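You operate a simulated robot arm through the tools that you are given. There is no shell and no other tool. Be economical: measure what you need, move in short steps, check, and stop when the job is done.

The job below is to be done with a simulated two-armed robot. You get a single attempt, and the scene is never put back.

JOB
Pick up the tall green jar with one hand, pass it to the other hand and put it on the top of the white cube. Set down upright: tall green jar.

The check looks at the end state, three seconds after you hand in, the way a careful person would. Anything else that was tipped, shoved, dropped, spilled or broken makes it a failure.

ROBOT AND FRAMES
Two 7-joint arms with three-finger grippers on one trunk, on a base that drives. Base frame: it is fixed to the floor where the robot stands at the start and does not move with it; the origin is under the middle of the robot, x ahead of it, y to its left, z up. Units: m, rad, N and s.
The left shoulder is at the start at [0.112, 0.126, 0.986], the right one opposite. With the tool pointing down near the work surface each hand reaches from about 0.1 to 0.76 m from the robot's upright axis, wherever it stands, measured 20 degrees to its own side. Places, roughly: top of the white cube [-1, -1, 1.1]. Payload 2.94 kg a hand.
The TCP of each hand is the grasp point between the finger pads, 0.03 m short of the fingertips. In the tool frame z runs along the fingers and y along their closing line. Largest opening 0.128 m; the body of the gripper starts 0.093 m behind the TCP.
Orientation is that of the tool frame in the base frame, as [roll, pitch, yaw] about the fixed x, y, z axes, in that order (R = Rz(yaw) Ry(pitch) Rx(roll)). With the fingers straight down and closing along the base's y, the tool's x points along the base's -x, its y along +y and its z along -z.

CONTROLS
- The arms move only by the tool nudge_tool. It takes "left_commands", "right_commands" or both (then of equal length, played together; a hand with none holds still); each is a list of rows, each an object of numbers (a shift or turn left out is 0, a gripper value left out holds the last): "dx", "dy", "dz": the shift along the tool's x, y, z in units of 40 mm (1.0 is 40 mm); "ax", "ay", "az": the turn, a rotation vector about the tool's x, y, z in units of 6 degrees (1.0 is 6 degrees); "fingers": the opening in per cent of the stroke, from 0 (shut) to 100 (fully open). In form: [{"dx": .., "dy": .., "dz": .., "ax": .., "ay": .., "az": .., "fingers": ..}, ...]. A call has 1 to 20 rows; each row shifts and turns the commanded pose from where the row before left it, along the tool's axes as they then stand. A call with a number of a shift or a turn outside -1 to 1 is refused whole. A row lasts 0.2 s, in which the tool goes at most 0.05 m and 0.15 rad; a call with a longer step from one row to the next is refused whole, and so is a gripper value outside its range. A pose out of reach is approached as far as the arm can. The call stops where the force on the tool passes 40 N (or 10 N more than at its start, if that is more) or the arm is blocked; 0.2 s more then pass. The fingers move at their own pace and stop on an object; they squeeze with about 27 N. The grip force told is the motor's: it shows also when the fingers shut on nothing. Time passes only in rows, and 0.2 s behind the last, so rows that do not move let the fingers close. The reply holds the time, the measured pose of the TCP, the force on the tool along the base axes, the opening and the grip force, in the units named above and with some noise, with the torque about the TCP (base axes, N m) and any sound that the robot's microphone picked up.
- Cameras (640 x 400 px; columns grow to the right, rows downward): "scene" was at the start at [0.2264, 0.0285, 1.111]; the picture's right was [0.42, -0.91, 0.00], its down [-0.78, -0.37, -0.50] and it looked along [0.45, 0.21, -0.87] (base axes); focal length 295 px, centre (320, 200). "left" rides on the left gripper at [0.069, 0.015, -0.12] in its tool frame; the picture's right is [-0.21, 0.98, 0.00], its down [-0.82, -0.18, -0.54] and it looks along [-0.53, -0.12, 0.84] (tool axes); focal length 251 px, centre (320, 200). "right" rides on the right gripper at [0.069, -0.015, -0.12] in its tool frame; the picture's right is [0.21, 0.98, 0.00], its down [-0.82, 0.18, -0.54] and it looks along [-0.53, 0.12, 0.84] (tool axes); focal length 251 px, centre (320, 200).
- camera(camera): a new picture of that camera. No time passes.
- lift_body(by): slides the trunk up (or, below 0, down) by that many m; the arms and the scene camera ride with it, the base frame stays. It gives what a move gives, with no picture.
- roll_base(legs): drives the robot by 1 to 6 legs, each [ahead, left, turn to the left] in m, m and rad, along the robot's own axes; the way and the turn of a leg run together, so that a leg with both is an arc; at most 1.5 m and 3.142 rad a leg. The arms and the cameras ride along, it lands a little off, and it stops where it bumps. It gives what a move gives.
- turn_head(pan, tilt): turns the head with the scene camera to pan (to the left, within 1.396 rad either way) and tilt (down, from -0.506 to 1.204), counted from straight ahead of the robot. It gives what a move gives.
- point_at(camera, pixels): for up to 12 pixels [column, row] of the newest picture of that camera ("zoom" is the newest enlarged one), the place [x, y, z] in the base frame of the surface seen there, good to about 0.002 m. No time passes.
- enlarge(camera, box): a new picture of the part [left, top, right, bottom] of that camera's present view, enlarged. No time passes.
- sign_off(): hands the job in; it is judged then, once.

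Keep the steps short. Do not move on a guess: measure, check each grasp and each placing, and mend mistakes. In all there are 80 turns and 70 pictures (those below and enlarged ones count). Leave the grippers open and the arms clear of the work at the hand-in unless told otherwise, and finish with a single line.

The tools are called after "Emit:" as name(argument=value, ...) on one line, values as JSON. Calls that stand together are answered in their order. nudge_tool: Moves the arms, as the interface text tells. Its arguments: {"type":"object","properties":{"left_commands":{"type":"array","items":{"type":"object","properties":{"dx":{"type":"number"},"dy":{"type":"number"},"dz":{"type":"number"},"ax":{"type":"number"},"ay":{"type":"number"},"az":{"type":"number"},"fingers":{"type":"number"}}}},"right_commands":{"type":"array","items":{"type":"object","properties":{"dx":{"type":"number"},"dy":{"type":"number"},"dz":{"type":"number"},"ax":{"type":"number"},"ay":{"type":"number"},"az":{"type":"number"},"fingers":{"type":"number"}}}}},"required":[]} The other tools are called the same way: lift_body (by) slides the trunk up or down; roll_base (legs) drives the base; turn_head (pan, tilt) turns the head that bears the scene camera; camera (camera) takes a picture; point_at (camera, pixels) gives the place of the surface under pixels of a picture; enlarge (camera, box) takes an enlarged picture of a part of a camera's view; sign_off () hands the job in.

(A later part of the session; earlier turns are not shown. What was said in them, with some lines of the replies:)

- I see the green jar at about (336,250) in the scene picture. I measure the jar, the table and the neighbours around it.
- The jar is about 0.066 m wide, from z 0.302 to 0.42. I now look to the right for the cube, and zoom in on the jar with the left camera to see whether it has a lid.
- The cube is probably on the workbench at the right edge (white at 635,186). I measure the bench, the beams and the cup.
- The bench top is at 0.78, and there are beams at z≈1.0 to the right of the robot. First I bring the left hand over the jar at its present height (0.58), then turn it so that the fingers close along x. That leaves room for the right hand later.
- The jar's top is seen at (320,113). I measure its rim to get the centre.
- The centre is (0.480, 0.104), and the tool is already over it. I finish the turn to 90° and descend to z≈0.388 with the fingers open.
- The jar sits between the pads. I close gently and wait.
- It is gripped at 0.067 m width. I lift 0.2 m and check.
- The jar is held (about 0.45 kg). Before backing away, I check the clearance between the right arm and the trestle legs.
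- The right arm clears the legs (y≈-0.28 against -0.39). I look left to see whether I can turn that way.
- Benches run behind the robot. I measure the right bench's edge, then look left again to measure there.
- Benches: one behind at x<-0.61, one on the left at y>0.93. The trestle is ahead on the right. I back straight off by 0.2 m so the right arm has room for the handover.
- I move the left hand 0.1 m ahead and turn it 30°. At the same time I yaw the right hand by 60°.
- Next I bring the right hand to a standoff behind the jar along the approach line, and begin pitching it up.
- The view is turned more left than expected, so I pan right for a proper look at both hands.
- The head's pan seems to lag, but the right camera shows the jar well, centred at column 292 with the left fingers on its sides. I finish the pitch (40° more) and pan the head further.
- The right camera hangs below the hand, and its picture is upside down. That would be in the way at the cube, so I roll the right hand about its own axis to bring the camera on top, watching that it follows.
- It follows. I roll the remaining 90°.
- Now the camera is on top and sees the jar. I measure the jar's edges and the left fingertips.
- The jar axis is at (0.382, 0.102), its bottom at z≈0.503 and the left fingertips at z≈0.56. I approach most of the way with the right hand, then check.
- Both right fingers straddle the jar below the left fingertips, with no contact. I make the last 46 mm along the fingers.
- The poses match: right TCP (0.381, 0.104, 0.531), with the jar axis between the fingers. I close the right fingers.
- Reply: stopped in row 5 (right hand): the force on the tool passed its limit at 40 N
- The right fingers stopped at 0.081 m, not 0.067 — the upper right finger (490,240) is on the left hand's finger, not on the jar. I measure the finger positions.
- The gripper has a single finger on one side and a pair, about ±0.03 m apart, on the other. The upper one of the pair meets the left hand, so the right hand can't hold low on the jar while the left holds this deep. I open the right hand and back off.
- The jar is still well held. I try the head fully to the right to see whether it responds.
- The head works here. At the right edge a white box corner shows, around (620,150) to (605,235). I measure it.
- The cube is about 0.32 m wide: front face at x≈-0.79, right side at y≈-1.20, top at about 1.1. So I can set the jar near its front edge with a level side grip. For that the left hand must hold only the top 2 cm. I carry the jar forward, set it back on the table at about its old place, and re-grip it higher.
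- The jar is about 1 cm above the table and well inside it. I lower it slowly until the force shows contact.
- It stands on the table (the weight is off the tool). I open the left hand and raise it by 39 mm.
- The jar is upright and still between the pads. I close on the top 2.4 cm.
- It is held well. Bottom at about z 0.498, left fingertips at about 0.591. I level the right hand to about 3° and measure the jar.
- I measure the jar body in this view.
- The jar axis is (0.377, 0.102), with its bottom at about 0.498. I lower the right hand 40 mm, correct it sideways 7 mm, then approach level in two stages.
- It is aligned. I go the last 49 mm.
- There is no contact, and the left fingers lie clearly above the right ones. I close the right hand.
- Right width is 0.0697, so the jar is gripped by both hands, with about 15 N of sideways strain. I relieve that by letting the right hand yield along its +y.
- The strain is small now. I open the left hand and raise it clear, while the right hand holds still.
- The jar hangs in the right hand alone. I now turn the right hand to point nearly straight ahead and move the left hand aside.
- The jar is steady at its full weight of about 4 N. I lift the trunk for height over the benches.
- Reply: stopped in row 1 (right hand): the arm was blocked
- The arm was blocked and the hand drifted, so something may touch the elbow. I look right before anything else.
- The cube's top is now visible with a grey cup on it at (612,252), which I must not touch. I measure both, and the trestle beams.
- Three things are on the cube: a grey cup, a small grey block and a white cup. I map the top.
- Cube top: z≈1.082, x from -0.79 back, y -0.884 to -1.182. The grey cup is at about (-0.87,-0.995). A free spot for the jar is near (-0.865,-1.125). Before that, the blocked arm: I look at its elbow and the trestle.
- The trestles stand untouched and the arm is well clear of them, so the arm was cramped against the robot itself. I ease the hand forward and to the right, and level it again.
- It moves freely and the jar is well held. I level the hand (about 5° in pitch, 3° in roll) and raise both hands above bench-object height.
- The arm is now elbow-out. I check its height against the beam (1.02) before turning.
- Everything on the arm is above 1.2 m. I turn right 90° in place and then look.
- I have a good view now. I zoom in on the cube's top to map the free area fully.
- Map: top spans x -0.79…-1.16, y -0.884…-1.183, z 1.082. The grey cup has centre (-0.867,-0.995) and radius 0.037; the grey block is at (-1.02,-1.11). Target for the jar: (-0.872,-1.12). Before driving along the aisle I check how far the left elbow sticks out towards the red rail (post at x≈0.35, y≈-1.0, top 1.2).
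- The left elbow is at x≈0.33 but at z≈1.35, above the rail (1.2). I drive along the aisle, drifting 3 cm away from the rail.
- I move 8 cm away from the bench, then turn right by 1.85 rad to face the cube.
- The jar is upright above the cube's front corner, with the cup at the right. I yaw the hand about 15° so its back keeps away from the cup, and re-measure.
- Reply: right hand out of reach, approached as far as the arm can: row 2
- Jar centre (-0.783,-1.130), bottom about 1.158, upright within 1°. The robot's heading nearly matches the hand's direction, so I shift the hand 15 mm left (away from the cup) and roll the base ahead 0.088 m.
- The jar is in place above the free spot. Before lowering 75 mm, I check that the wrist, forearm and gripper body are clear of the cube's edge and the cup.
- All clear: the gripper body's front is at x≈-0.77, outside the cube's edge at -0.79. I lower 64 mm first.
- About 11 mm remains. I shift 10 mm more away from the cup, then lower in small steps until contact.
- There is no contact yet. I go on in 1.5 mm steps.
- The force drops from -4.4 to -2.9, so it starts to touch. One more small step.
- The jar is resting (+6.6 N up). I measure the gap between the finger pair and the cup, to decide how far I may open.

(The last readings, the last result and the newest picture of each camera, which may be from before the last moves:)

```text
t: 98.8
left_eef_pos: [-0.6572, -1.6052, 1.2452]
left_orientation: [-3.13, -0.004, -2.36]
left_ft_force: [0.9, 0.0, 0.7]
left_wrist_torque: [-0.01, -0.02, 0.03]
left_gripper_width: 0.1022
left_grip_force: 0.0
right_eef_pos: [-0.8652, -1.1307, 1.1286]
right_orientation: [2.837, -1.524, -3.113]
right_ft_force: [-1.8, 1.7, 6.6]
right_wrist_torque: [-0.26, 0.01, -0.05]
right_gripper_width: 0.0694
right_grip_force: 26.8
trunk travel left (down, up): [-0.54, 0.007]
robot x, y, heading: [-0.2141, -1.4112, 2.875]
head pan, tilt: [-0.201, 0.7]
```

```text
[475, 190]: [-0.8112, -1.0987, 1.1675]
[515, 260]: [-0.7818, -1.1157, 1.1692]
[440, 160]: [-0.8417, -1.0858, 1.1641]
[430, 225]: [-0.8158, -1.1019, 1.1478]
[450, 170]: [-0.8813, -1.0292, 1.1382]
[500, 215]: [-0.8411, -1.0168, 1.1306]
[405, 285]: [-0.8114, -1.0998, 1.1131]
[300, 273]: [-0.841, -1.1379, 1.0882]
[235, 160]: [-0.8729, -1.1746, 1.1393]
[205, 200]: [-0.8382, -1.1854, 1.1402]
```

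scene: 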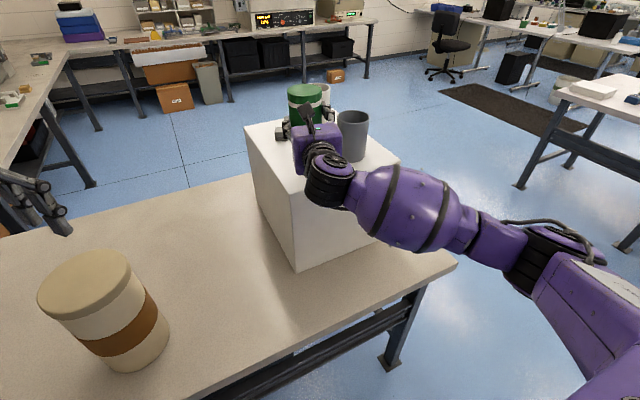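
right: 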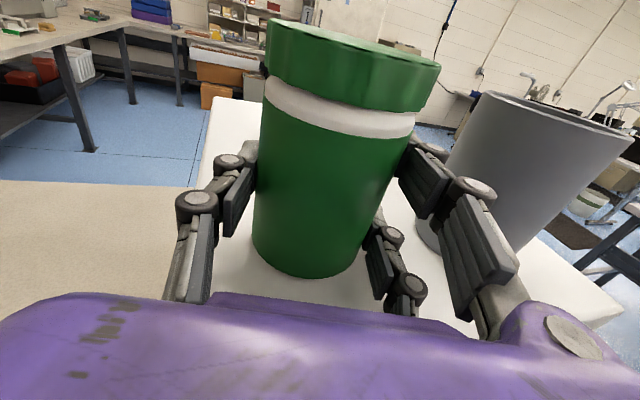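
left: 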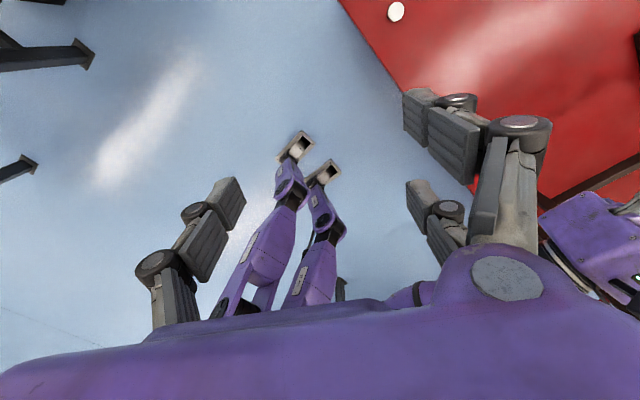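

The gap is about 5 cm. I relieve the press slightly and open gently to 75 %.

Emit:
nudge_tool(right_commands=[{"dx": 0.03}, {"fingers": 58}, {"fingers": 64}, {"fingers": 70}, {"fingers": 75}, {}])

Emit:
camera(camera="right")

```text
t: 100.2
left_eef_pos: [-0.6592, -1.6043, 1.2441]
left_orientation: [-3.13, -0.004, -2.359]
left_ft_force: [1.4, 0.3, -0.2]
left_wrist_torque: [-0.01, 0.02, 0.02]
left_gripper_width: 0.1026
left_grip_force: 0.1
right_eef_pos: [-0.8655, -1.1309, 1.126]
right_orientation: [2.846, -1.518, -3.124]
right_ft_force: [0.3, 0.5, -0.2]
right_wrist_torque: [0.01, -0.04, 0.01]
right_gripper_width: 0.0962
right_grip_force: 0.0
trunk travel left (down, up): [-0.54, 0.007]
robot x, y, heading: [-0.2142, -1.4165, 2.879]
head pan, tilt: [-0.201, 0.7]
```

```text
13 pictures are left
```

right: 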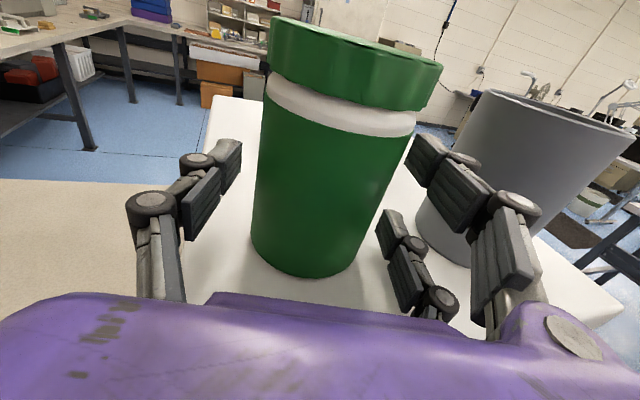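

The jar stands free. I withdraw straight back along the fingers.

Emit:
nudge_tool(right_commands=[{"dz": -0.3}, {"dz": -0.5}, {"dz": -0.6}, {"dz": -0.6}, {"dz": -0.6}, {}])

Emit:
camera(camera="right")

```text
t: 101.6
left_eef_pos: [-0.658, -1.6054, 1.244]
left_orientation: [-3.129, -0.005, -2.361]
left_ft_force: [0.6, 0.6, 0.6]
left_wrist_torque: [0.01, 0.01, 0.0]
left_gripper_width: 0.1025
left_grip_force: 0.1
right_eef_pos: [-0.7663, -1.1581, 1.1322]
right_orientation: [2.842, -1.519, -3.121]
right_ft_force: [-0.2, 0.3, 0.1]
right_wrist_torque: [0.0, 0.03, 0.0]
right_gripper_width: 0.096
right_grip_force: 0.0
trunk travel left (down, up): [-0.54, 0.007]
robot x, y, heading: [-0.2109, -1.4151, 2.876]
head pan, tilt: [-0.201, 0.7]
```

```text
12 pictures are left
```

right: 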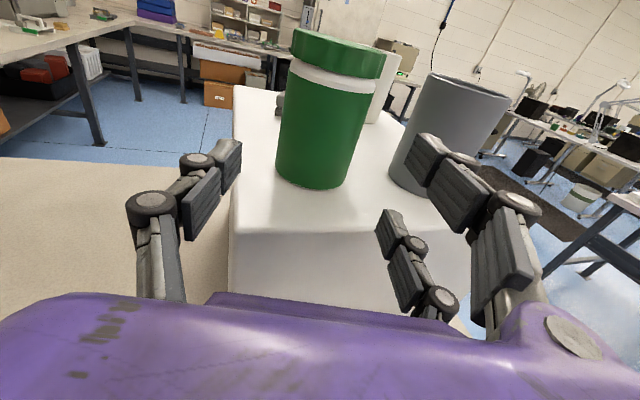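

The jar stands upright on the cube. I roll the base back 0.12 m, open both hands fully and take a last look.

Emit:
roll_base(legs=[[-0.12, 0, 0]])

Emit:
nudge_tool(right_commands=[{"fingers": 100}, {}, {}, {}], left_commands=[{"fingers": 100}, {}, {}, {}])

Emit:
camera(camera="scene")

Emit:
enlarge(camera="scene", box=[220, 40, 400, 190])

```text
t: 102.8
left_eef_pos: [-0.545, -1.6362, 1.2443]
left_orientation: [-3.13, -0.001, -2.363]
left_ft_force: [-0.6, -0.9, 0.4]
left_wrist_torque: [-0.03, -0.02, 0.0]
left_gripper_width: 0.1025
left_grip_force: 0.0
right_eef_pos: [-0.6533, -1.1896, 1.1316]
right_orientation: [2.851, -1.519, -3.129]
right_ft_force: [-0.4, -0.3, 0.5]
right_wrist_torque: [0.01, 0.0, 0.0]
right_gripper_width: 0.096
right_grip_force: 0.1
trunk travel left (down, up): [-0.54, 0.007]
robot x, y, heading: [-0.0975, -1.4424, 2.874]
head pan, tilt: [-0.201, 0.7]
```

```text
t: 103.8
left_eef_pos: [-0.544, -1.6352, 1.2443]
left_orientation: [-3.129, -0.001, -2.362]
left_ft_force: [-0.2, -0.8, -0.6]
left_wrist_torque: [-0.04, -0.02, -0.03]
left_gripper_width: 0.1277
left_grip_force: 0.0
right_eef_pos: [-0.6534, -1.1901, 1.1324]
right_orientation: [2.845, -1.518, -3.126]
right_ft_force: [0.1, -0.2, 0.6]
right_wrist_torque: [0.0, 0.04, 0.0]
right_gripper_width: 0.1281
right_grip_force: 0.1
trunk travel left (down, up): [-0.54, 0.007]
robot x, y, heading: [-0.0994, -1.4444, 2.874]
head pan, tilt: [-0.201, 0.7]
```

```text
11 pictures are left
```

scene: 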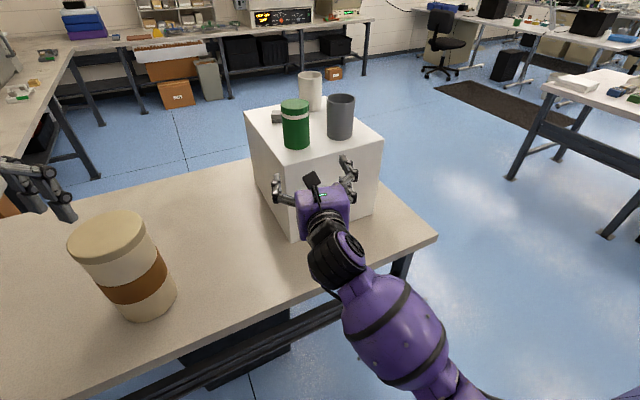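

```text
2.67 times, centred on (310, 115) of scene
```

zoom: 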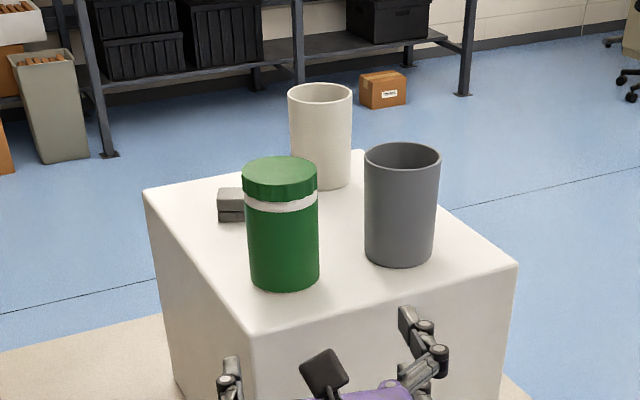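

The jar stands upright on the cube's top. The cups and the block are where they were, and both hands are open and clear. I hand in.

Emit:
sign_off()

```text
The job is handed in.
```

The tall green jar was picked up with the left hand, passed to the right hand (on the second try, after setting it back on the table to grip it higher), and now stands upright on top of the white cube, with nothing else disturbed in the pictures I took.
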